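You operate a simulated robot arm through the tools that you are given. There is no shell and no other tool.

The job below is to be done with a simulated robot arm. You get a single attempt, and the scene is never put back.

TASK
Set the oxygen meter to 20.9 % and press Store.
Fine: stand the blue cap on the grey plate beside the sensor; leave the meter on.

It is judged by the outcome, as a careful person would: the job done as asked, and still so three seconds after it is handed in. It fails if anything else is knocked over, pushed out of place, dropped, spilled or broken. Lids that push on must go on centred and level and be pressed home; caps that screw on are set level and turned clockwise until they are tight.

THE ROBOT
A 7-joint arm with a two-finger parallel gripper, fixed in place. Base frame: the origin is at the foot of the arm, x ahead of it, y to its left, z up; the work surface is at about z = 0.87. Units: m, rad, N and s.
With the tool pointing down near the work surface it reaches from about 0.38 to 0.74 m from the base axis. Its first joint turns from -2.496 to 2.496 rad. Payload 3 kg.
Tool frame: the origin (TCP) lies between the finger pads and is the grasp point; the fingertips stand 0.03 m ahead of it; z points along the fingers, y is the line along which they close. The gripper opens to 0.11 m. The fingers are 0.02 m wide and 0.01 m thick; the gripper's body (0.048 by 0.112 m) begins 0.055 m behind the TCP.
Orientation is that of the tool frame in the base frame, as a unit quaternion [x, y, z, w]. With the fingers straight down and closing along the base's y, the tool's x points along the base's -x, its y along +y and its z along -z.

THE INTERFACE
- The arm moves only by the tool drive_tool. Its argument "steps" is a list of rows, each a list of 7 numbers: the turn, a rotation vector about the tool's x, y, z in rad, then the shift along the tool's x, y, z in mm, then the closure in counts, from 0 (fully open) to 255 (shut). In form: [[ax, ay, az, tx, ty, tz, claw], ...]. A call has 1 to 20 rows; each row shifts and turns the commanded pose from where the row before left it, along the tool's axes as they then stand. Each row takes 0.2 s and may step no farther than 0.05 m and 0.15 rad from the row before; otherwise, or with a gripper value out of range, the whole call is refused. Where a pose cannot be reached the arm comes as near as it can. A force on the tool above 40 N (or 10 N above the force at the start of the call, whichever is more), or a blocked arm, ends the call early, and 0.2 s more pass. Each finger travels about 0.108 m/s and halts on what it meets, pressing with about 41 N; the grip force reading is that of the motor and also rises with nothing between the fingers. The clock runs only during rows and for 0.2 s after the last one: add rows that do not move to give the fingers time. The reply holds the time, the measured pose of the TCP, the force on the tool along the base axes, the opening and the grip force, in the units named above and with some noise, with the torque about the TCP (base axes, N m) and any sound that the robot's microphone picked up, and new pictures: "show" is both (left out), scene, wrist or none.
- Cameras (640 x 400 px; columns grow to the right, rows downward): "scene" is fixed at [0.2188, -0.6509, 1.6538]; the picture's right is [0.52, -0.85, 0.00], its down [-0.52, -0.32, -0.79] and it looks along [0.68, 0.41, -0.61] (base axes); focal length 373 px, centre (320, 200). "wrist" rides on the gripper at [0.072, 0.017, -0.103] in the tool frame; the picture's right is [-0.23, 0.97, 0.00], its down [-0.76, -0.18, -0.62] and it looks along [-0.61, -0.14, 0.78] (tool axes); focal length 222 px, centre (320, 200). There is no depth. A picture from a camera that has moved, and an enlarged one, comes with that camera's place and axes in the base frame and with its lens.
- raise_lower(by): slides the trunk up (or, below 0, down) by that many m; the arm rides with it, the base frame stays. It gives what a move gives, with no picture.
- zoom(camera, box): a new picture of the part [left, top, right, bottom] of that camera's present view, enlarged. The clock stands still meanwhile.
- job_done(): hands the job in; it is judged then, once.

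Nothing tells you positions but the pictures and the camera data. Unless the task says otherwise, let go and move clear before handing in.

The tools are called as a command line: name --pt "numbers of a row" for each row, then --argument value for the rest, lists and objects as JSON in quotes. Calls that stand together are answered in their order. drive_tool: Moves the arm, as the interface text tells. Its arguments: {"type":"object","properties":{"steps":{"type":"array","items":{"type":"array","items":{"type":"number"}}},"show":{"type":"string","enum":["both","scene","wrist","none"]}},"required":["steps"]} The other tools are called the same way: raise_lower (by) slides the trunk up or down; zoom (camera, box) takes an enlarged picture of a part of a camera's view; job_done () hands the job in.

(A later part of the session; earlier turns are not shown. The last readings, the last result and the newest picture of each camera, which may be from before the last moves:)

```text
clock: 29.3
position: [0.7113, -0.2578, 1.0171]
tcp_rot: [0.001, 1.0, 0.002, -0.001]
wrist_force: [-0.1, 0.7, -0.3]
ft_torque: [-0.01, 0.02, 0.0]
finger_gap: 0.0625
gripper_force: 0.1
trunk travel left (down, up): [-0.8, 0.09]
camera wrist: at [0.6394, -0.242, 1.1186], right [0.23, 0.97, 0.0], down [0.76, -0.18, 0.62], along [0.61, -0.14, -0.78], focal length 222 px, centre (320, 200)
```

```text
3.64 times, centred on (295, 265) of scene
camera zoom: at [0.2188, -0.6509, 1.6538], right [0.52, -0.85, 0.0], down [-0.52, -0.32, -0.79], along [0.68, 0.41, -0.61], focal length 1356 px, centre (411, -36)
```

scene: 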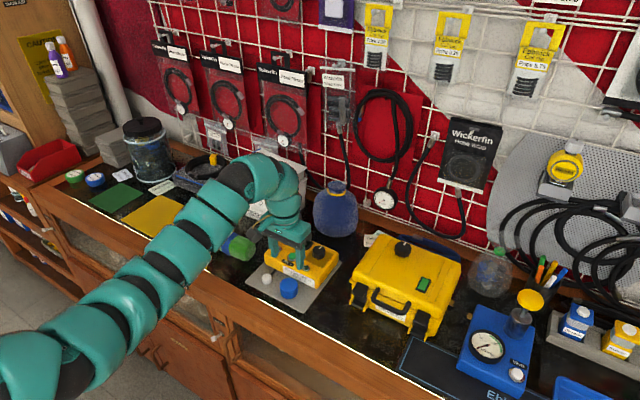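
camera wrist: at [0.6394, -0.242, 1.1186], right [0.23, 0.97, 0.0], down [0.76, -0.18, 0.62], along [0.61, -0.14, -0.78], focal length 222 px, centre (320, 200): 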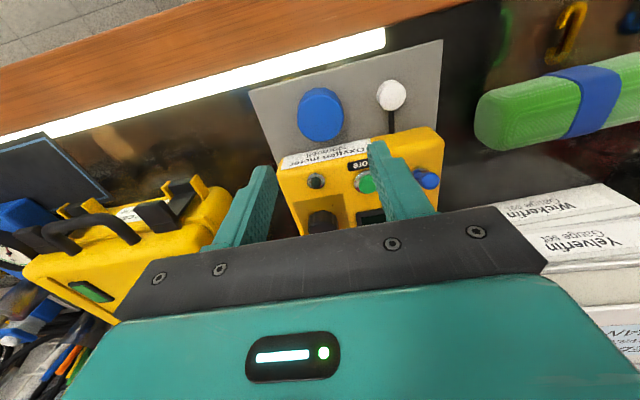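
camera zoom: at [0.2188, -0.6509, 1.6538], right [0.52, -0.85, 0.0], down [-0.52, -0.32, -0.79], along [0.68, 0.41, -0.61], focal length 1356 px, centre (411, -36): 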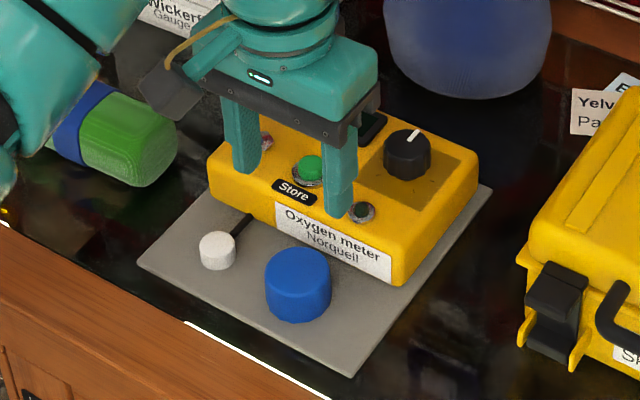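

The cap and sensor are standing side by side. I'll open the fingers wide and move to a view that shows the whole panel, so I can measure the toggle, Store button, knob and display.

drive_tool --pt "0 0 0 5 17 -20 60" --pt "0 0 0 5 17 -20 0" --pt "0 0 0 0 0 0 0" --show "wrist"

zoom --camera "wrist" --box '[230, 70, 410, 240]'

zoom --camera "scene" --box '[260, 225, 350, 285]'

```text
clock: 30.1
position: [0.7019, -0.2261, 1.0558]
tcp_rot: [0.003, 1.0, 0.001, -0.001]
wrist_force: [-0.7, -0.2, 0.4]
ft_torque: [-0.06, 0.0, 0.01]
finger_gap: 0.1102
gripper_force: 0.1
trunk travel left (down, up): [-0.8, 0.09]
camera wrist: at [0.6293, -0.2096, 1.159], right [0.23, 0.97, 0.0], down [0.76, -0.18, 0.62], along [0.61, -0.14, -0.78], focal length 222 px, centre (320, 200)
```

wrist: 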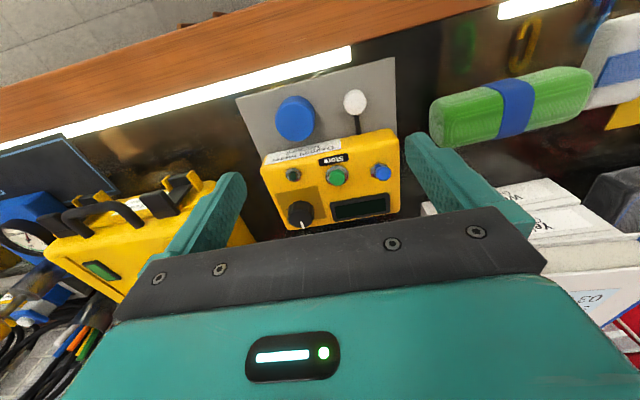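

```text
2.35 times, centred on (320, 155) of wrist
camera zoom: at [0.6293, -0.2096, 1.159], right [0.23, 0.97, 0.0], down [0.76, -0.18, 0.62], along [0.61, -0.14, -0.78], focal length 523 px, centre (320, 306)
```

zoom: 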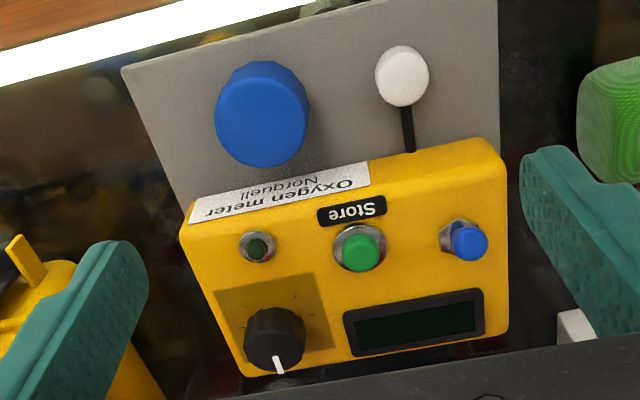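

```text
6.67 times, centred on (305, 255) of scene
camera zoom: at [0.2188, -0.6509, 1.6538], right [0.52, -0.85, 0.0], down [-0.52, -0.32, -0.79], along [0.68, 0.41, -0.61], focal length 2486 px, centre (420, -167)
```

zoom: 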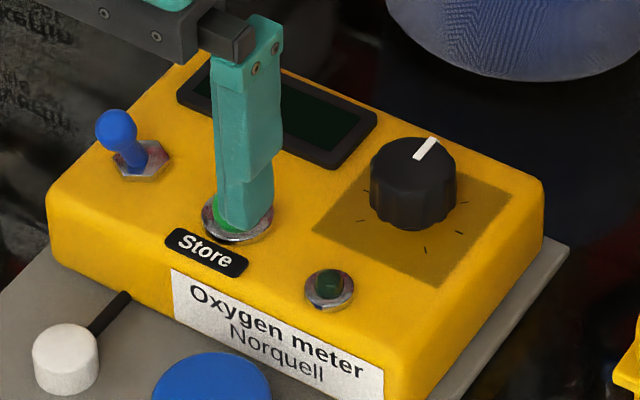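

The panel is fully visible now. The Store button is at about (0.787, -0.222), the knob at (0.827, -0.281) and the toggle near (0.785, -0.17). I'll zoom tightly on the toggle to see which way it leans, and on the knob to see the scale.

zoom --camera "scene" --box '[266, 235, 292, 253]'

zoom --camera "wrist" --box '[355, 150, 405, 190]'

zoom --camera "wrist" --box '[270, 160, 340, 235]'

zoom --camera "scene" --box '[300, 235, 340, 265]'

```text
16.00 times, centred on (279, 244) of scene
camera zoom: at [0.2188, -0.6509, 1.6538], right [0.52, -0.85, 0.0], down [-0.52, -0.32, -0.79], along [0.68, 0.41, -0.61], focal length 5967 px, centre (976, -504)
```

zoom: 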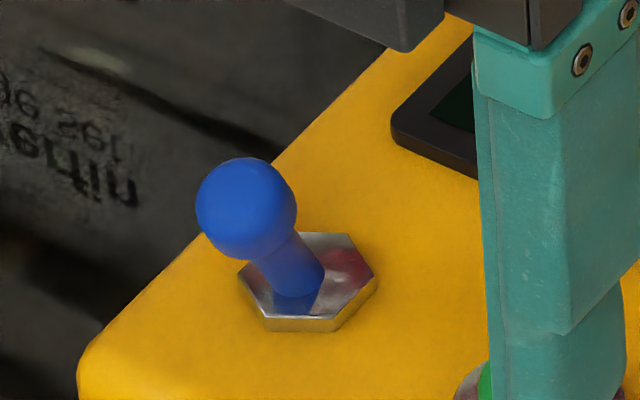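

```text
10.00 times, centred on (380, 170) of wrist
camera zoom: at [0.6293, -0.2096, 1.159], right [0.23, 0.97, 0.0], down [0.76, -0.18, 0.62], along [0.61, -0.14, -0.78], focal length 2221 px, centre (-280, 500)
```

zoom: 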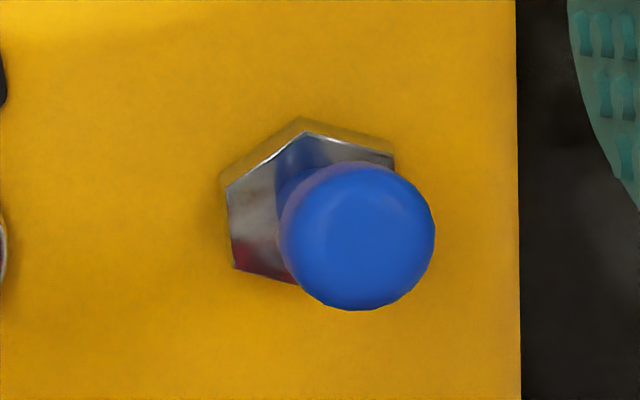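

```text
5.33 times, centred on (305, 198) of wrist
camera zoom: at [0.6293, -0.2096, 1.159], right [0.23, 0.97, 0.0], down [0.76, -0.18, 0.62], along [0.61, -0.14, -0.78], focal length 1185 px, centre (400, 213)
```

zoom: 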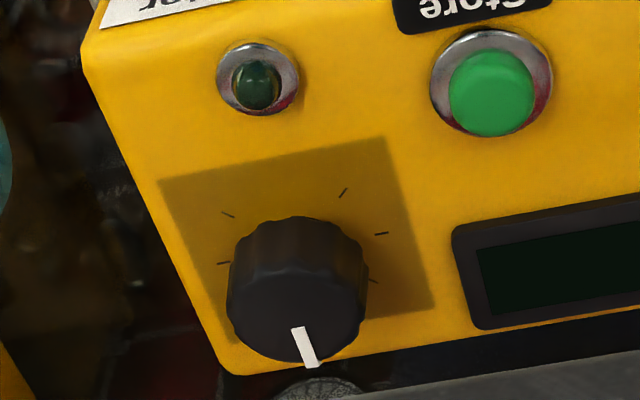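

```text
13.33 times, centred on (320, 250) of scene
camera zoom: at [0.2188, -0.6509, 1.6538], right [0.52, -0.85, 0.0], down [-0.52, -0.32, -0.79], along [0.68, 0.41, -0.61], focal length 4973 px, centre (320, -467)
```

zoom: 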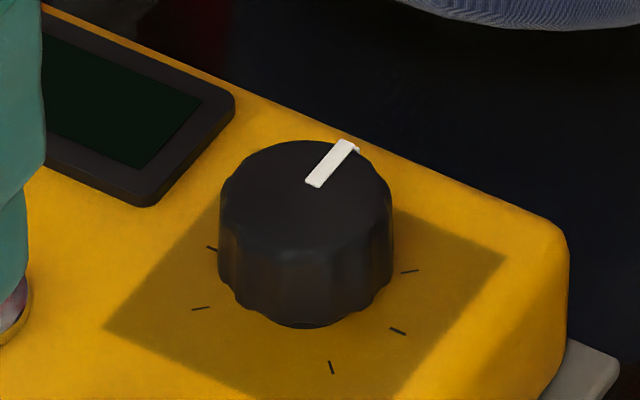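

The toggle leans toward the robot (-x), with its ball at (0.779, -0.169, 0.942) and base at x≈0.792. I'll close the fingers and bring the tips in front of the ball before pushing it toward +x.

drive_tool --pt "0 0 0 -18 28 0 120" --pt "0 0 0 -18 29 0 255" --pt "0 0 0 0 0 30 255" --pt "0 0 0 0 0 30 255" --pt "0 0 0 0 0 34 255" --show "both"

zoom --camera "scene" --box '[260, 225, 350, 285]'

zoom --camera "wrist" --box '[240, 100, 400, 210]'

```text
clock: 31.3
position: [0.7375, -0.1661, 0.9623]
tcp_rot: [0.0, 1.0, 0.002, 0.0]
wrist_force: [0.3, -0.4, 0.6]
ft_torque: [0.01, 0.03, 0.02]
finger_gap: 0.0001
gripper_force: 37.9
trunk travel left (down, up): [-0.8, 0.09]
camera wrist: at [0.6646, -0.1507, 1.064], right [0.23, 0.97, 0.0], down [0.76, -0.18, 0.62], along [0.6, -0.14, -0.78], focal length 222 px, centre (320, 200)
```

scene: 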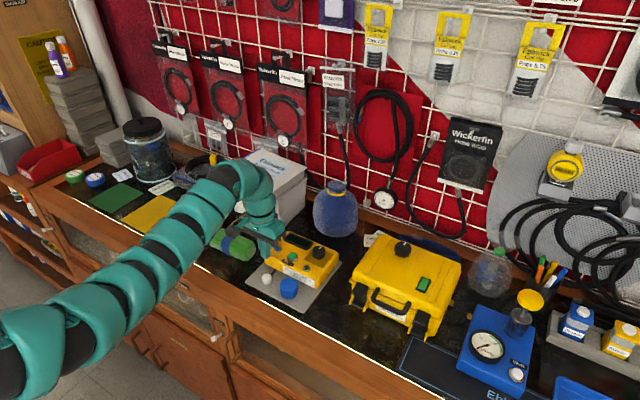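
wrist: 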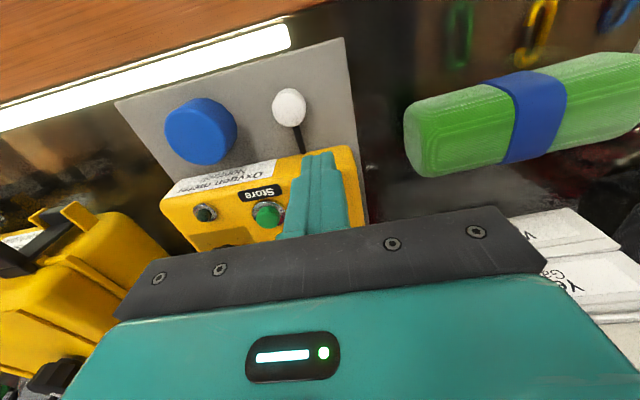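

```text
6.67 times, centred on (305, 255) of scene
camera zoom: at [0.2188, -0.6509, 1.6538], right [0.52, -0.85, 0.0], down [-0.52, -0.32, -0.79], along [0.68, 0.41, -0.61], focal length 2486 px, centre (420, -167)
```

zoom: 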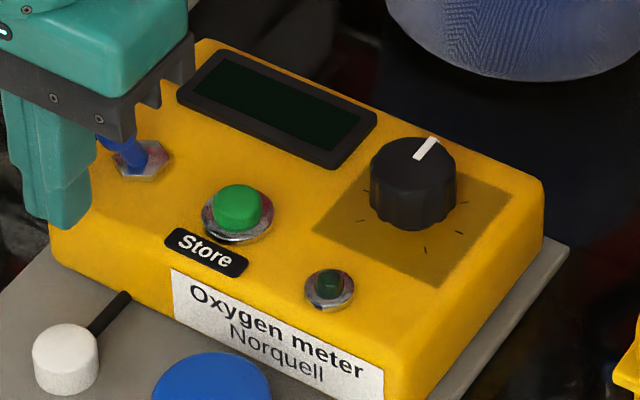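

```text
3.64 times, centred on (320, 155) of wrist
camera zoom: at [0.6646, -0.1507, 1.064], right [0.23, 0.97, 0.0], down [0.76, -0.18, 0.62], along [0.6, -0.14, -0.78], focal length 808 px, centre (320, 364)
```

zoom: 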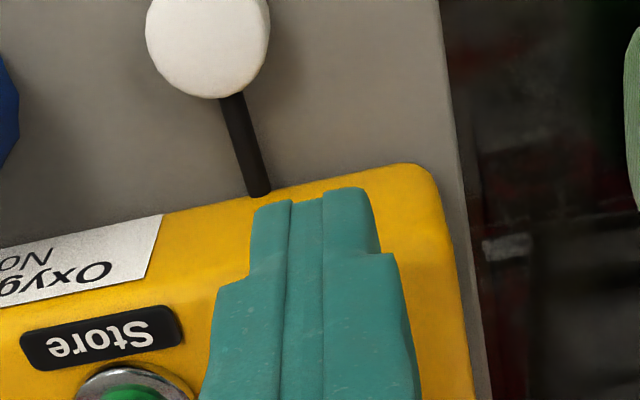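

The fingertips are just in front of the toggle and at the right height. I'll push forward along +x in small steps to flip it.

drive_tool --pt "0 0 0 -15 -2.5 0 255" --pt "0 0 0 -6 0 0 255" --pt "0 0 0 -5 0 0 255" --pt "0 0 0 -5 0 0 255" --pt "0 0 0 -5 0 0 255" --pt "0 0 0 -5 0 0 255" --show "none"

zoom --camera "scene" --box '[260, 225, 350, 285]'

```text
clock: 32.7
position: [0.7733, -0.1688, 0.9635]
tcp_rot: [0.001, 1.0, 0.002, -0.003]
wrist_force: [-19.5, -0.2, 1.1]
ft_torque: [-0.19, 0.58, 0.01]
finger_gap: 0.0001
gripper_force: 37.9
trunk travel left (down, up): [-0.8, 0.09]
```

```text
6.67 times, centred on (305, 255) of scene
camera zoom: at [0.2188, -0.6509, 1.6538], right [0.52, -0.85, 0.0], down [-0.52, -0.32, -0.79], along [0.68, 0.41, -0.61], focal length 2486 px, centre (420, -167)
```

zoom: 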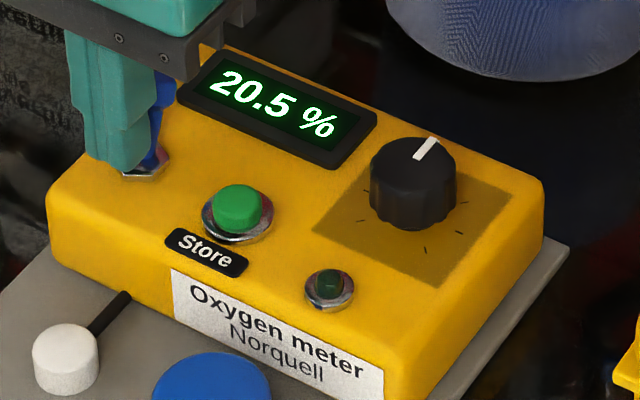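

The meter is on and reads 20.5 %, and the toggle has snapped over to its far stop. I'll back away, then rise.

drive_tool --pt "0 0 0 8 0 0 255" --pt "0 0 0 15 0 0 255" --pt "0 0 0 0 0 -30 255" --pt "0 0 0 0 0 -40 200" --show "both"

zoom --camera "scene" --box '[230, 210, 360, 320]'

zoom --camera "scene" --box '[300, 235, 340, 265]'

```text
clock: 33.7
position: [0.7555, -0.1702, 1.0332]
tcp_rot: [0.001, 1.0, 0.001, -0.001]
wrist_force: [0.1, 0.6, -1.2]
ft_torque: [-0.01, 0.02, 0.02]
finger_gap: 0.0235
gripper_force: 0.0
trunk travel left (down, up): [-0.8, 0.09]
camera wrist: at [0.6828, -0.1533, 1.1354], right [0.23, 0.97, 0.0], down [0.76, -0.18, 0.62], along [0.61, -0.14, -0.78], focal length 222 px, centre (320, 200)
```

scene: 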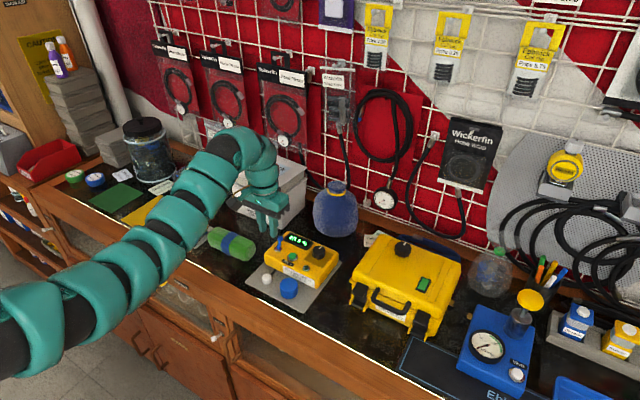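
wrist: 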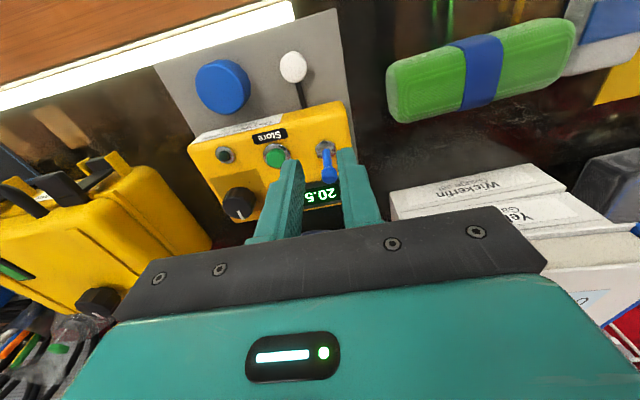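

```text
3.64 times, centred on (295, 265) of scene
camera zoom: at [0.2188, -0.6509, 1.6538], right [0.52, -0.85, 0.0], down [-0.52, -0.32, -0.79], along [0.68, 0.41, -0.61], focal length 1356 px, centre (411, -36)
```

zoom: 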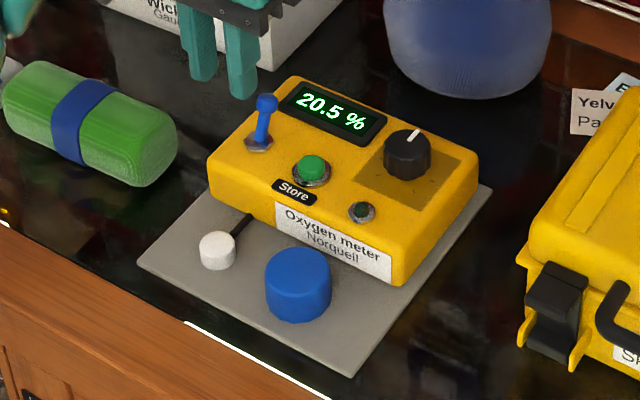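

```text
13.33 times, centred on (320, 250) of scene
camera zoom: at [0.2188, -0.6509, 1.6538], right [0.52, -0.85, 0.0], down [-0.52, -0.32, -0.79], along [0.68, 0.41, -0.61], focal length 4973 px, centre (320, -467)
```

zoom: 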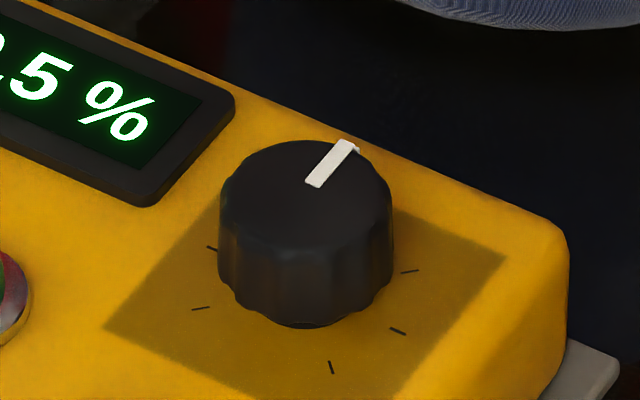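

The meter and plate haven't moved and the display reads 20.5 %. The knob is centred at about (0.827, -0.2815), about 35 mm wide, with its pointer at 12 o'clock. I'll move above it with the fingers opened to about 48 mm and check reach.

drive_tool --pt "0 0 0 -17.9 -27.9 0 144" --pt "0 0 0 -17.9 -27.9 0 144" --pt "0 0 0 -17.9 -27.9 0 144" --pt "0 0 0 -17.9 -27.9 10 144" --show "both"

zoom --camera "scene" --box '[260, 210, 360, 280]'

zoom --camera "wrist" --box '[200, 60, 440, 230]'

```text
clock: 34.7
position: [0.7973, -0.2584, 1.0268]
tcp_rot: [0.001, 1.0, 0.003, -0.001]
wrist_force: [-1.0, 0.0, 0.1]
ft_torque: [-0.01, 0.01, 0.0]
finger_gap: 0.0481
gripper_force: 0.0
out of reach, approached as far as the arm can: row 3, 4
trunk travel left (down, up): [-0.8, 0.09]
camera wrist: at [0.7245, -0.2419, 1.1302], right [0.23, 0.97, 0.0], down [0.76, -0.18, 0.62], along [0.6, -0.14, -0.78], focal length 222 px, centre (320, 200)
```

scene: 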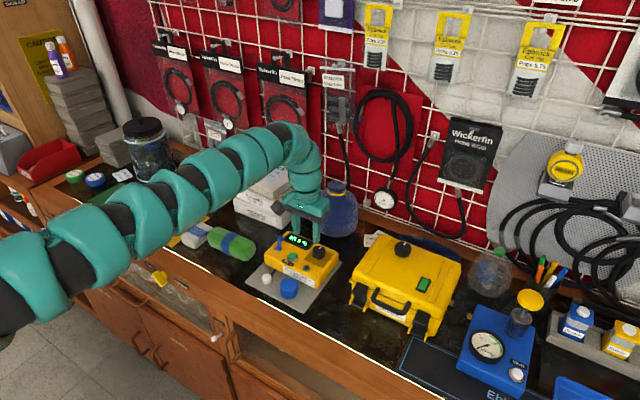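
wrist: 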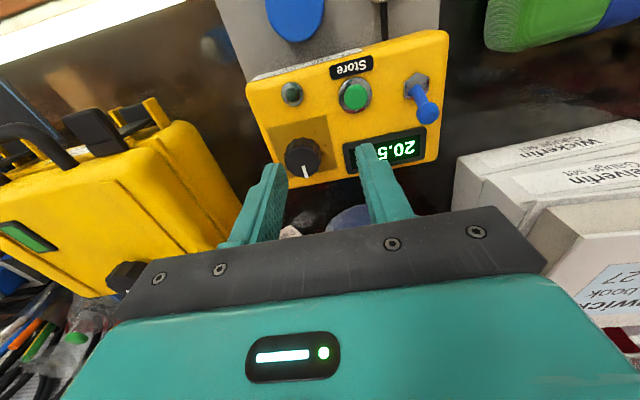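

```text
5.71 times, centred on (310, 245) of scene
camera zoom: at [0.2188, -0.6509, 1.6538], right [0.52, -0.85, 0.0], down [-0.52, -0.32, -0.79], along [0.68, 0.41, -0.61], focal length 2131 px, centre (377, -57)
```

zoom: 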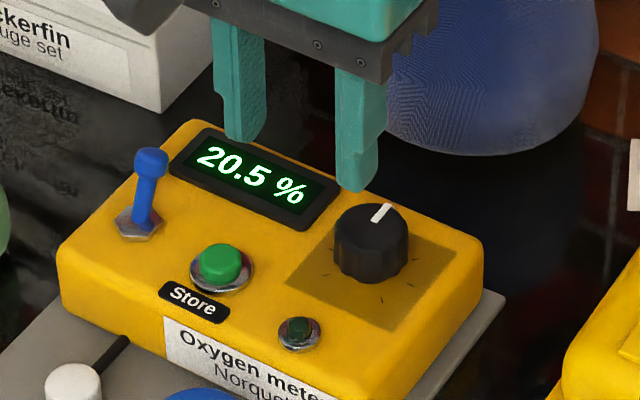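

```text
2.35 times, centred on (320, 145) of wrist
camera zoom: at [0.7245, -0.2419, 1.1302], right [0.23, 0.97, 0.0], down [0.76, -0.18, 0.62], along [0.6, -0.14, -0.78], focal length 523 px, centre (320, 329)
```

zoom: 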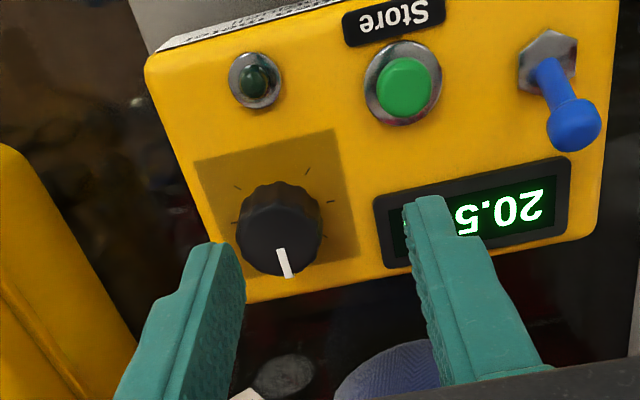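

The arm reaches its limit at about 0.84 m straight down, a few centimetres short of the knob. I'll tilt the fingers forward by 0.2 rad, which brings the wrist in and gives enough extra reach, then hover over the knob.

drive_tool --pt "0 -0.1 0 0 0 0 144" --pt "0 -0.1 0 0 0 0 144" --pt "0 0 0 -14.5 -11.5 3 144" --pt "0 0 0 -14.6 -11.6 2.9 144" --show "both"

zoom --camera "scene" --box '[260, 210, 360, 280]'

zoom --camera "wrist" --box '[200, 60, 440, 230]'

```text
clock: 35.7
position: [0.8245, -0.2802, 1.0291]
tcp_rot: [0.001, 0.995, 0.002, 0.099]
wrist_force: [0.3, 0.0, 0.0]
ft_torque: [0.05, 0.04, 0.0]
finger_gap: 0.0479
gripper_force: 0.1
trunk travel left (down, up): [-0.8, 0.09]
camera wrist: at [0.7337, -0.2636, 1.1143], right [0.23, 0.97, 0.05], down [0.63, -0.18, 0.76], along [0.75, -0.14, -0.65], focal length 222 px, centre (320, 200)
```

scene: 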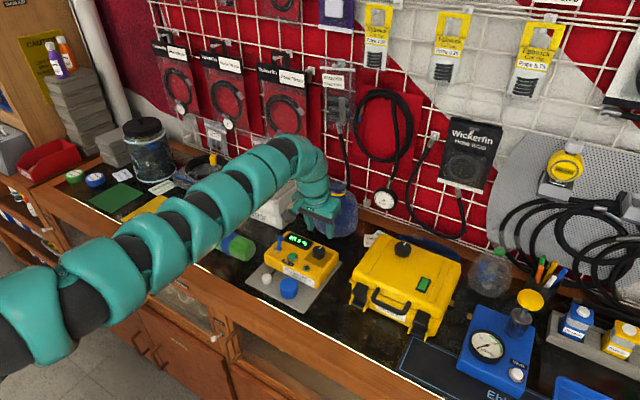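
wrist: 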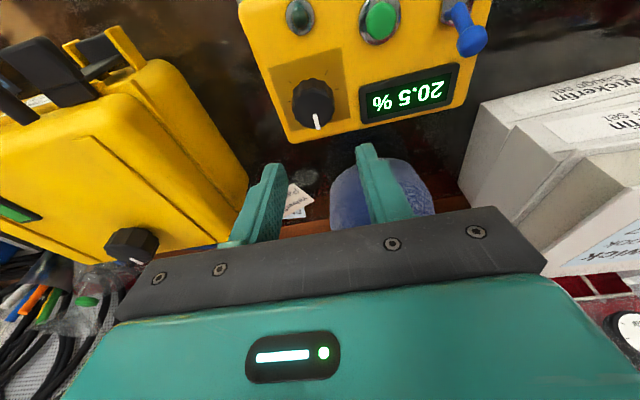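

```text
5.71 times, centred on (310, 245) of scene
camera zoom: at [0.2188, -0.6509, 1.6538], right [0.52, -0.85, 0.0], down [-0.52, -0.32, -0.79], along [0.68, 0.41, -0.61], focal length 2131 px, centre (377, -57)
```

zoom: 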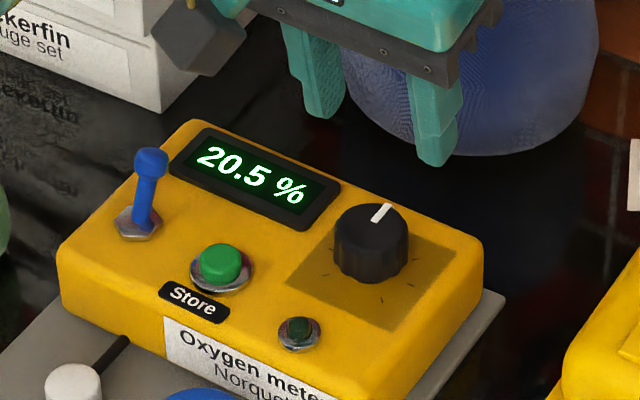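

```text
2.35 times, centred on (320, 145) of wrist
camera zoom: at [0.7337, -0.2636, 1.1143], right [0.23, 0.97, 0.05], down [0.63, -0.18, 0.76], along [0.75, -0.14, -0.65], focal length 523 px, centre (320, 329)
```

zoom: 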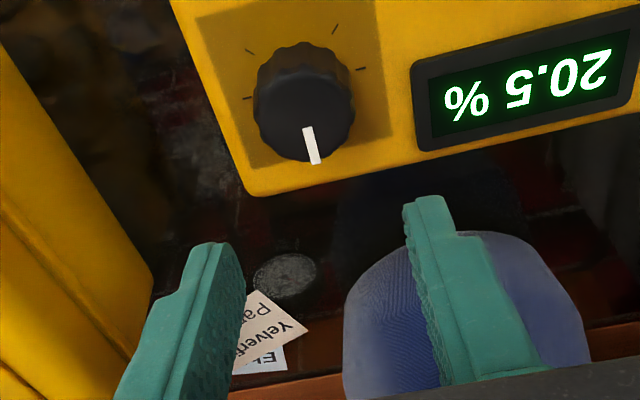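

The TCP is directly over the knob centre (0.827, -0.281). I'll descend vertically, keeping the tilt, until the fingers straddle the knob.

drive_tool --pt "0 0 0 3.6 -0.5 24 144" --pt "0 0 0 4.9 -0.3 24 144" --pt "0 0 0 3 0 17 144" --show "both"

zoom --camera "scene" --box '[270, 215, 350, 275]'

zoom --camera "wrist" --box '[200, 80, 440, 250]'

```text
clock: 36.5
position: [0.8271, -0.2814, 0.9617]
tcp_rot: [0.002, 0.995, 0.001, 0.099]
wrist_force: [0.3, -0.7, -0.1]
ft_torque: [0.03, 0.01, -0.02]
finger_gap: 0.0478
gripper_force: 0.0
trunk travel left (down, up): [-0.8, 0.09]
camera wrist: at [0.7346, -0.2652, 1.0473], right [0.23, 0.97, 0.05], down [0.62, -0.18, 0.76], along [0.75, -0.14, -0.65], focal length 222 px, centre (320, 200)
```

scene: 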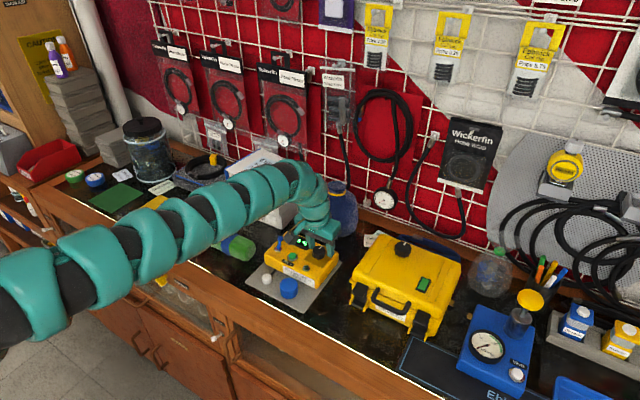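
wrist: 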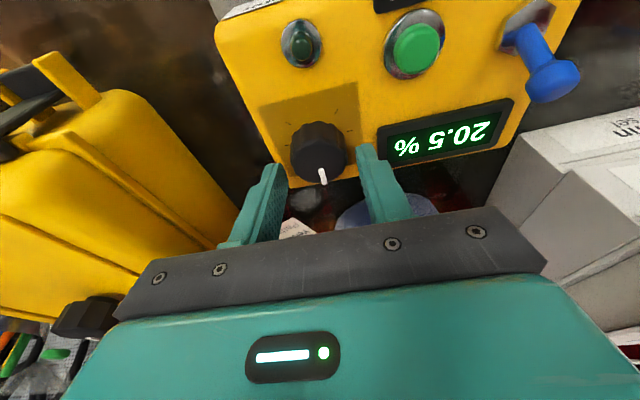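

```text
6.67 times, centred on (310, 245) of scene
camera zoom: at [0.2188, -0.6509, 1.6538], right [0.52, -0.85, 0.0], down [-0.52, -0.32, -0.79], along [0.68, 0.41, -0.61], focal length 2486 px, centre (387, -100)
```

zoom: 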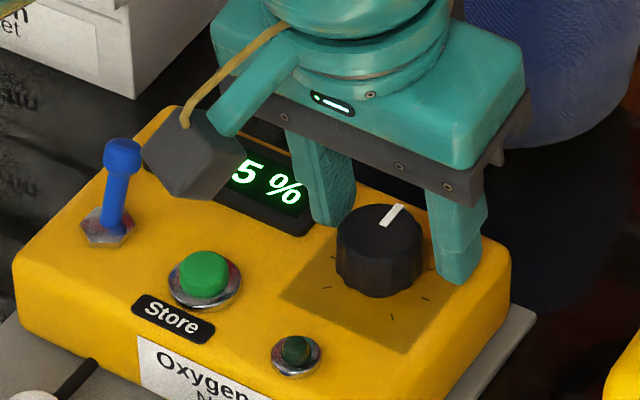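

```text
2.35 times, centred on (320, 165) of wrist
camera zoom: at [0.7346, -0.2652, 1.0473], right [0.23, 0.97, 0.05], down [0.62, -0.18, 0.76], along [0.75, -0.14, -0.65], focal length 523 px, centre (320, 282)
```

zoom: 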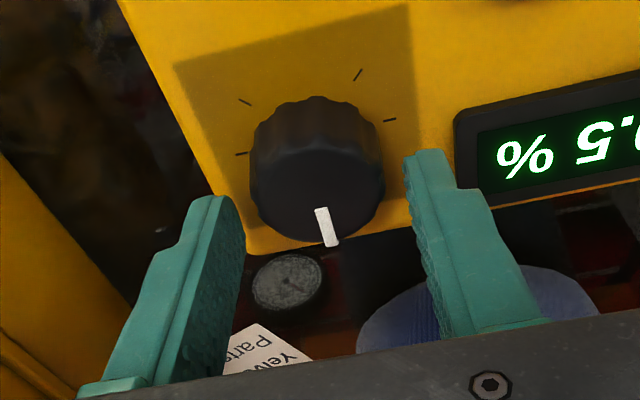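

The fingers sit symmetrically on either side of the knob. I'll go down 12 mm more and close on it gently.

drive_tool --pt "0 0 0 1.2 0 6 144" --pt "0 0 0 1.2 0 5.8 144" --show "none"

drive_tool --pt "0 0 0 0 0 0 160" --pt "0 0 0 0 0 0 172" --pt "0 0 0 0 0 0 182" --pt "0 0 0 0 0 0 190" --show "both"

zoom --camera "wrist" --box '[240, 80, 500, 250]'

zoom --camera "scene" --box '[270, 215, 350, 275]'

```text
clock: 37.1
position: [0.8232, -0.2795, 0.9523]
tcp_rot: [0.0, 0.995, 0.002, 0.099]
wrist_force: [-0.6, 0.7, 3.3]
ft_torque: [-0.07, 0.02, -0.02]
finger_gap: 0.0476
gripper_force: 0.1
out of reach, approached as far as the arm can: row 1
trunk travel left (down, up): [-0.8, 0.09]
```

```text
clock: 38.1
position: [0.822, -0.28, 0.9524]
tcp_rot: [0.001, 0.995, 0.002, 0.1]
wrist_force: [-0.2, -3.6, 4.3]
ft_torque: [-0.39, 0.2, 0.02]
finger_gap: 0.0357
gripper_force: 45.2
trunk travel left (down, up): [-0.8, 0.09]
camera wrist: at [0.7313, -0.2637, 1.0371], right [0.23, 0.97, 0.05], down [0.62, -0.18, 0.76], along [0.75, -0.14, -0.65], focal length 222 px, centre (320, 200)
```

scene: 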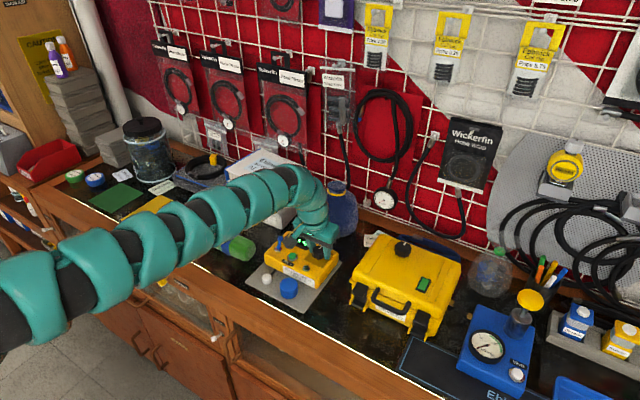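
wrist: 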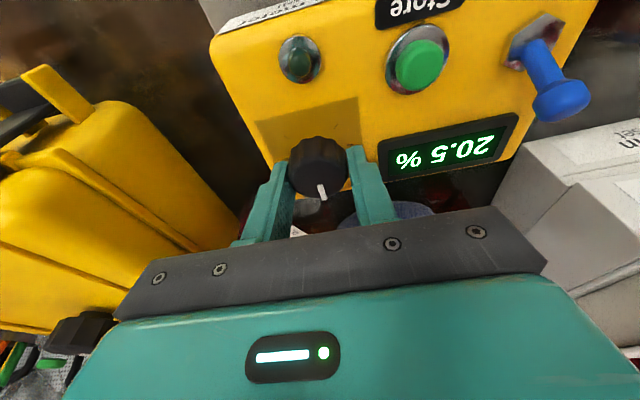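

```text
2.35 times, centred on (370, 165) of wrist
camera zoom: at [0.7313, -0.2637, 1.0371], right [0.23, 0.97, 0.05], down [0.62, -0.18, 0.76], along [0.75, -0.14, -0.65], focal length 523 px, centre (202, 282)
```

zoom: 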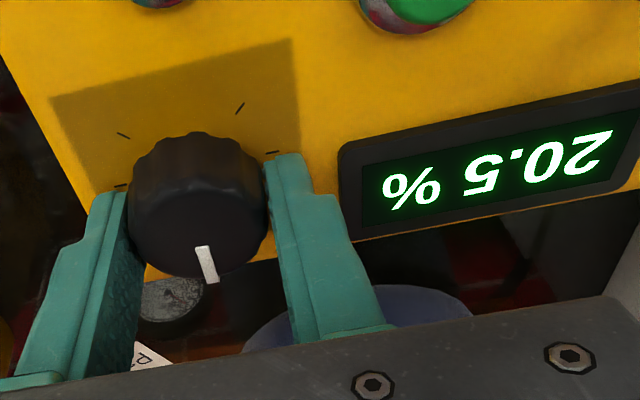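

```text
6.67 times, centred on (310, 245) of scene
camera zoom: at [0.2188, -0.6509, 1.6538], right [0.52, -0.85, 0.0], down [-0.52, -0.32, -0.79], along [0.68, 0.41, -0.61], focal length 2486 px, centre (387, -100)
```

zoom: 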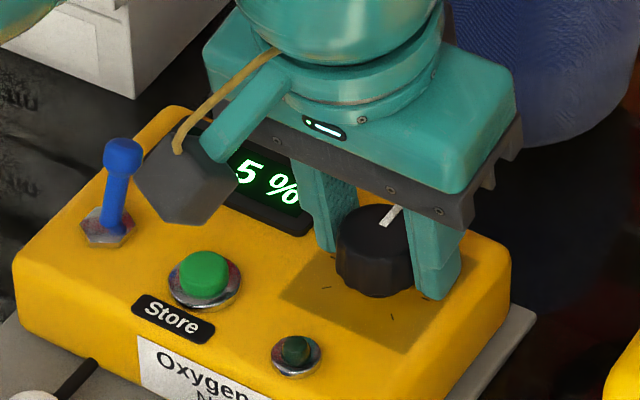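

The knob is gripped at 35.7 mm and the display still reads 20.5 %. I'll lift 1 mm to ease the slight panel contact, turn about 0.1 rad clockwise about the vertical axis, and read the display.

drive_tool --pt "0 0 0 -0.2 0 -1 190" --pt "0.0099 0 0.049 0 0.25 0 190" --pt "0.0099 0 0.049 0 0.25 0 190" --show "none"

zoom --camera "wrist" --box '[240, 80, 500, 250]'

zoom --camera "scene" --box '[270, 215, 350, 275]'

```text
clock: 38.9
position: [0.8231, -0.2803, 0.9519]
tcp_rot: [0.052, 0.994, -0.004, 0.099]
wrist_force: [-5.1, -6.6, 2.3]
ft_torque: [-0.84, -0.1, 0.03]
finger_gap: 0.0358
gripper_force: 44.4
trunk travel left (down, up): [-0.8, 0.09]
```

```text
2.35 times, centred on (370, 165) of wrist
camera zoom: at [0.7335, -0.2548, 1.0371], right [0.32, 0.95, 0.05], down [0.6, -0.24, 0.76], along [0.73, -0.22, -0.65], focal length 523 px, centre (202, 282)
```

zoom: 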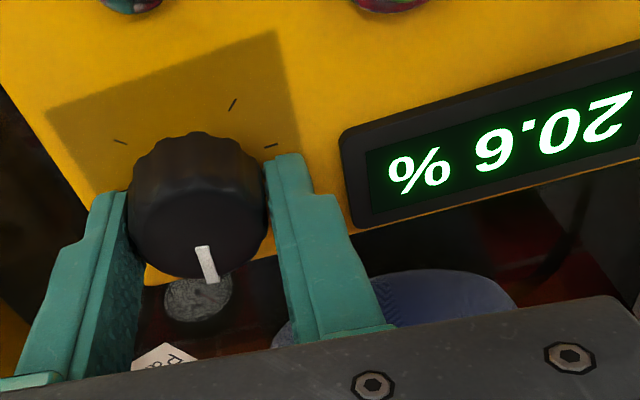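

```text
6.67 times, centred on (310, 245) of scene
camera zoom: at [0.2188, -0.6509, 1.6538], right [0.52, -0.85, 0.0], down [-0.52, -0.32, -0.79], along [0.68, 0.41, -0.61], focal length 2486 px, centre (387, -100)
```

zoom: 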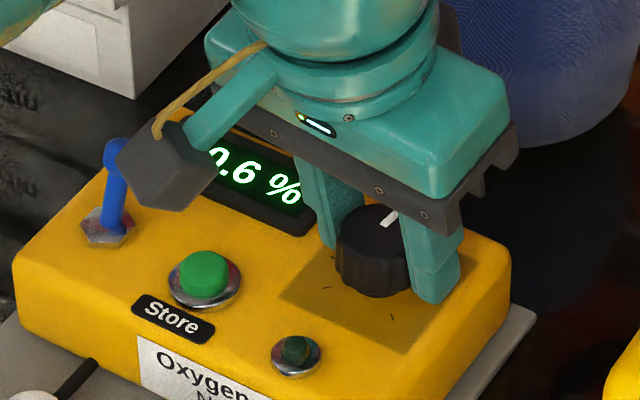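

Clockwise raises the reading, now 20.6 %. I'll keep turning clockwise in small increments, easing the sideways load slightly.

drive_tool --pt "0.0099 0 0.049 0.3 -0.4 0 190" --pt "0.0099 0 0.049 0.3 0 0 190" --show "none"

zoom --camera "wrist" --box '[240, 80, 500, 250]'

```text
clock: 39.5
position: [0.822, -0.2814, 0.9516]
tcp_rot: [0.101, 0.99, -0.008, 0.098]
wrist_force: [-0.8, -7.7, -2.1]
ft_torque: [-0.3, -0.51, 0.01]
finger_gap: 0.036
gripper_force: 45.1
trunk travel left (down, up): [-0.8, 0.09]
```

```text
2.35 times, centred on (370, 165) of wrist
camera zoom: at [0.7366, -0.2464, 1.0372], right [0.41, 0.91, 0.05], down [0.58, -0.3, 0.76], along [0.7, -0.29, -0.65], focal length 523 px, centre (202, 282)
```

zoom: 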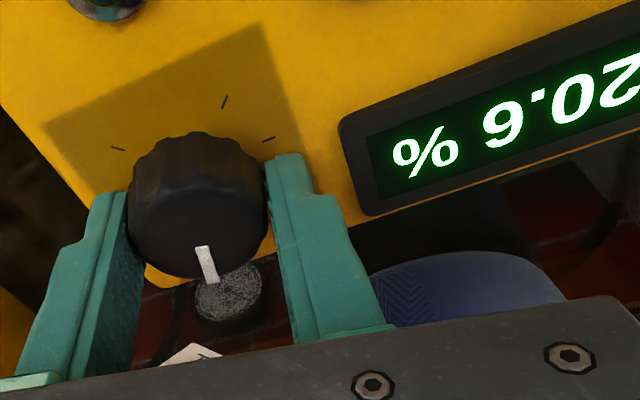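

The knob is turning with the gripper and the display still shows 20.6 %. I'll keep going in small steps.

drive_tool --pt "0.0149 0 0.0735 0.2 -0.3 0 190" --pt "0.0149 0 0.0735 0.2 -0.3 0 190" --show "none"

zoom --camera "wrist" --box '[260, 60, 540, 250]'

zoom --camera "scene" --box '[250, 205, 350, 285]'

```text
clock: 40.1
position: [0.8226, -0.281, 0.9524]
tcp_rot: [0.176, 0.979, -0.016, 0.098]
wrist_force: [-0.2, -7.8, 3.5]
ft_torque: [-0.57, 0.77, 0.03]
finger_gap: 0.0359
gripper_force: 45.1
trunk travel left (down, up): [-0.8, 0.09]
```

```text
2.11 times, centred on (400, 155) of wrist
camera zoom: at [0.7426, -0.2342, 1.0372], right [0.55, 0.84, 0.05], down [0.52, -0.39, 0.76], along [0.65, -0.39, -0.65], focal length 468 px, centre (152, 295)
```

zoom: 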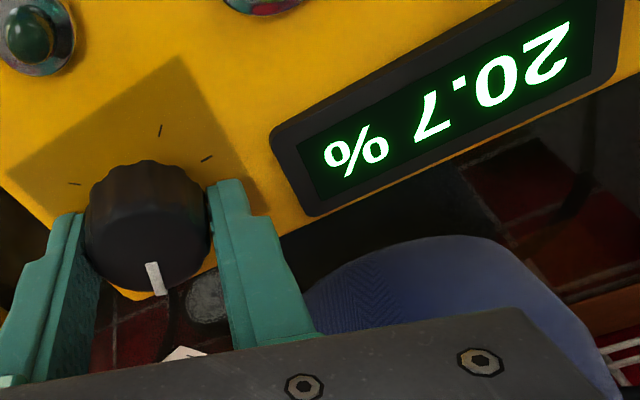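

```text
5.00 times, centred on (300, 245) of scene
camera zoom: at [0.2188, -0.6509, 1.6538], right [0.52, -0.85, 0.0], down [-0.52, -0.32, -0.79], along [0.68, 0.41, -0.61], focal length 1865 px, centre (420, -25)
```

zoom: 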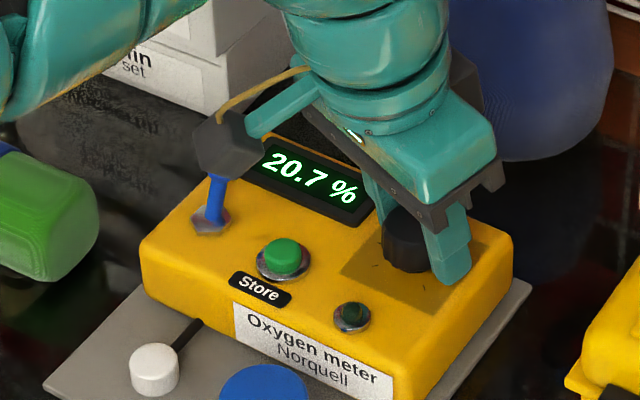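

The display reads 20.7 % after about 0.35 rad, which is roughly 0.6 % per rad. I need about 0.3 rad more, so I'll continue in small steps.

drive_tool --pt "0.0149 0 0.0735 0.2 -0.4 0 190" --pt "0.0149 0 0.0735 0.2 -0.3 0 190" --show "none"

zoom --camera "scene" --box '[250, 205, 350, 285]'

```text
clock: 40.7
position: [0.8226, -0.2817, 0.9515]
tcp_rot: [0.249, 0.964, -0.023, 0.097]
wrist_force: [5.5, -8.5, -2.3]
ft_torque: [-0.38, -0.49, 0.02]
finger_gap: 0.0358
gripper_force: 45.1
trunk travel left (down, up): [-0.8, 0.09]
```

```text
5.00 times, centred on (300, 245) of scene
camera zoom: at [0.2188, -0.6509, 1.6538], right [0.52, -0.85, 0.0], down [-0.52, -0.32, -0.79], along [0.68, 0.41, -0.61], focal length 1865 px, centre (420, -25)
```

zoom: 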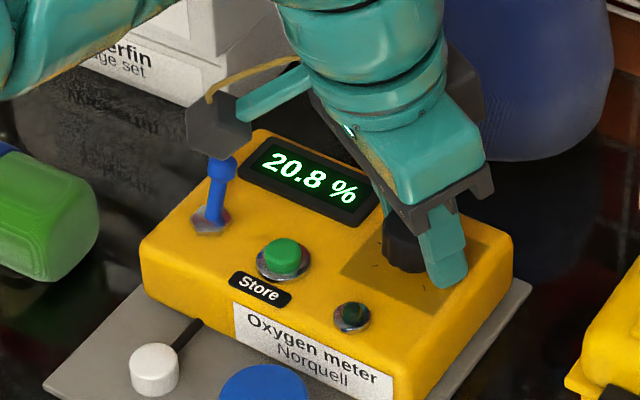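

The display reads 20.8 % now. I'll turn another 0.1 rad clockwise with a small shift to relieve the side force.

drive_tool --pt "0.0099 0 0.049 -0.5 -0.3 0 190" --pt "0.0099 0 0.049 -0.3 -0.2 0 190" --show "none"

zoom --camera "scene" --box '[250, 205, 350, 285]'

```text
clock: 41.3
position: [0.8229, -0.2822, 0.9511]
tcp_rot: [0.272, 0.957, -0.026, 0.094]
wrist_force: [11.4, -6.0, -4.1]
ft_torque: [-0.93, -1.02, 0.02]
finger_gap: 0.0361
gripper_force: 44.9
out of reach, approached as far as the arm can: row 1
trunk travel left (down, up): [-0.8, 0.09]
```

```text
5.00 times, centred on (300, 245) of scene
camera zoom: at [0.2188, -0.6509, 1.6538], right [0.52, -0.85, 0.0], down [-0.52, -0.32, -0.79], along [0.68, 0.41, -0.61], focal length 1865 px, centre (420, -25)
```

zoom: 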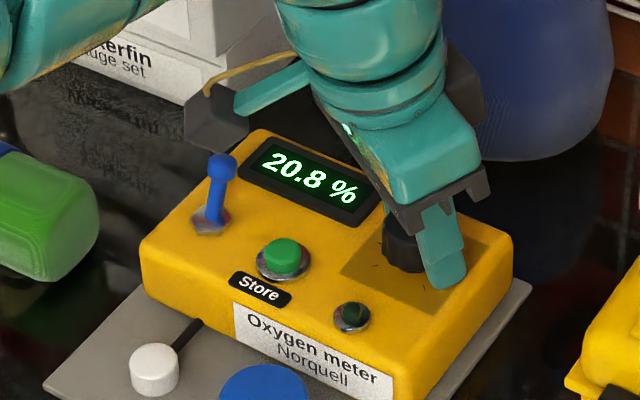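

The arm reached its limit at about 0.55 rad with the reading at 20.8 %. I'll release the knob, rise vertically, and then lower the trunk a little for more reach before regrasping.

drive_tool --pt "0 0 0 0 0 0 175" --pt "0 0 0 0 0 0 160" --pt "0 0 0 0 0 0 146" --pt "0 0 0 0 0 0 146" --show "none"

zoom --camera "scene" --box '[250, 205, 350, 285]'

zoom --camera "wrist" --box '[220, 60, 500, 250]'

```text
clock: 42.3
position: [0.8207, -0.2815, 0.9529]
tcp_rot: [0.271, 0.958, -0.024, 0.094]
wrist_force: [-0.7, -0.2, 0.3]
ft_torque: [0.01, 0.04, -0.03]
finger_gap: 0.0471
gripper_force: 0.0
trunk travel left (down, up): [-0.8, 0.09]
```

```text
5.00 times, centred on (300, 245) of scene
camera zoom: at [0.2188, -0.6509, 1.6538], right [0.52, -0.85, 0.0], down [-0.52, -0.32, -0.79], along [0.68, 0.41, -0.61], focal length 1865 px, centre (420, -25)
```

zoom: 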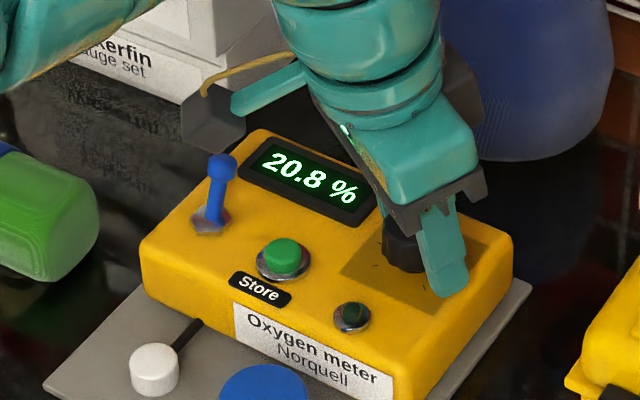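

```text
2.11 times, centred on (360, 155) of wrist
camera zoom: at [0.7515, -0.2196, 1.0384], right [0.7, 0.71, 0.05], down [0.44, -0.48, 0.76], along [0.56, -0.51, -0.65], focal length 468 px, centre (236, 295)
```

zoom: 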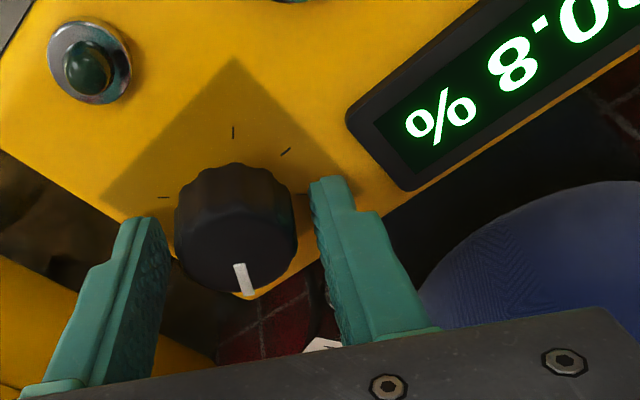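

Released cleanly, and the display holds 20.8 %. I'll lift straight up, turn the hand back counter-clockwise, then lower the trunk slightly.

drive_tool --pt "0 0 0 -4 0 -19.6 146" --pt "0 0 0 -5 0 -24.5 146" --pt "0 0 0 -6 0 -29.4 146" --pt "-0.0238 0 -0.1176 0 0 0 146" --pt "-0.0238 0 -0.1176 0 0 0 146" --pt "-0.0238 0 -0.1176 0 0 0 146" --pt "-0.0238 0 -0.1176 0 0 0 146" --pt "-0.0238 0 -0.1176 0 0 0 146" --show "scene"

```text
clock: 44.1
position: [0.8215, -0.2819, 1.0272]
tcp_rot: [-0.024, 0.995, 0.005, 0.099]
wrist_force: [-0.1, 0.3, 0.4]
ft_torque: [-0.04, 0.04, 0.0]
finger_gap: 0.0469
gripper_force: 0.1
trunk travel left (down, up): [-0.8, 0.09]
```

scene: 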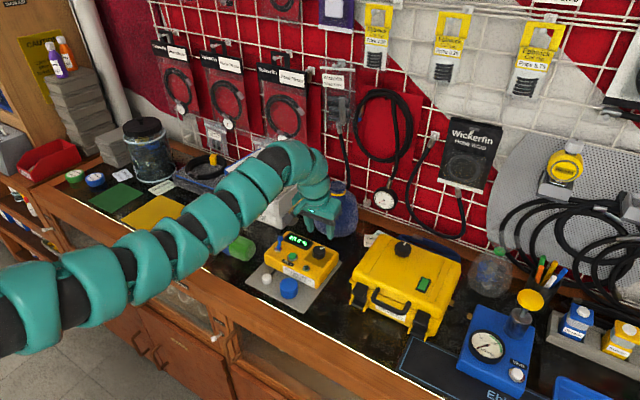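

I'm clear above the knob at z≈1.027. I'll lower the trunk 0.045 m; the tips stay above the knob and the extra reach helps.

raise_lower --by -0.045

drive_tool --pt "0 0 0 -5 1 1 146" --show "wrist"

zoom --camera "scene" --box '[250, 205, 350, 285]'

zoom --camera "wrist" --box '[200, 60, 440, 230]'

```text
clock: 45.0
position: [0.8217, -0.2812, 0.9827]
tcp_rot: [-0.024, 0.995, 0.004, 0.099]
wrist_force: [0.0, 0.4, 0.7]
ft_torque: [-0.01, 0.0, -0.04]
finger_gap: 0.0472
gripper_force: 0.0
trunk travel left (down, up): [-0.755, 0.135]
```

```text
clock: 45.4
position: [0.826, -0.2803, 0.9814]
tcp_rot: [-0.023, 0.995, 0.005, 0.098]
wrist_force: [-0.1, -0.5, 0.5]
ft_torque: [0.03, 0.01, 0.01]
finger_gap: 0.047
gripper_force: 0.1
trunk travel left (down, up): [-0.755, 0.135]
camera wrist: at [0.7349, -0.2685, 1.0675], right [0.18, 0.98, 0.05], down [0.63, -0.15, 0.76], along [0.75, -0.1, -0.65], focal length 222 px, centre (320, 200)
```

wrist: 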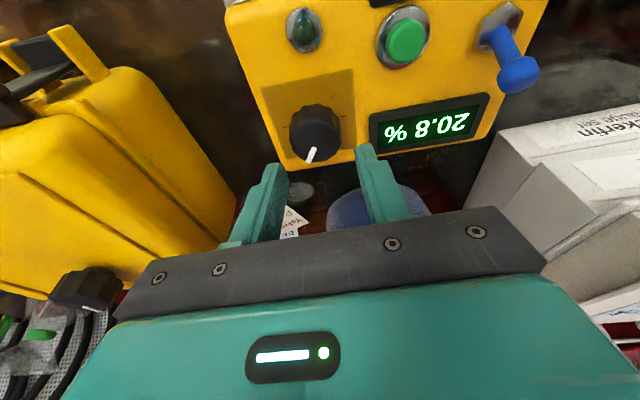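

```text
5.00 times, centred on (300, 245) of scene
camera zoom: at [0.2188, -0.6509, 1.6538], right [0.52, -0.85, 0.0], down [-0.52, -0.32, -0.79], along [0.68, 0.41, -0.61], focal length 1865 px, centre (420, -25)
```

zoom: 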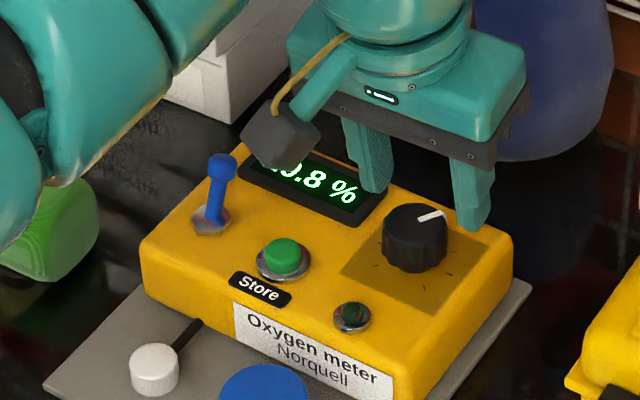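

```text
2.35 times, centred on (320, 145) of wrist
camera zoom: at [0.7349, -0.2685, 1.0675], right [0.18, 0.98, 0.05], down [0.63, -0.15, 0.76], along [0.75, -0.1, -0.65], focal length 523 px, centre (320, 329)
```

zoom: 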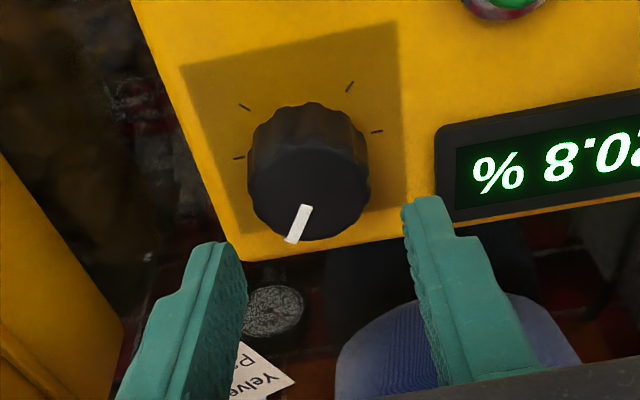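

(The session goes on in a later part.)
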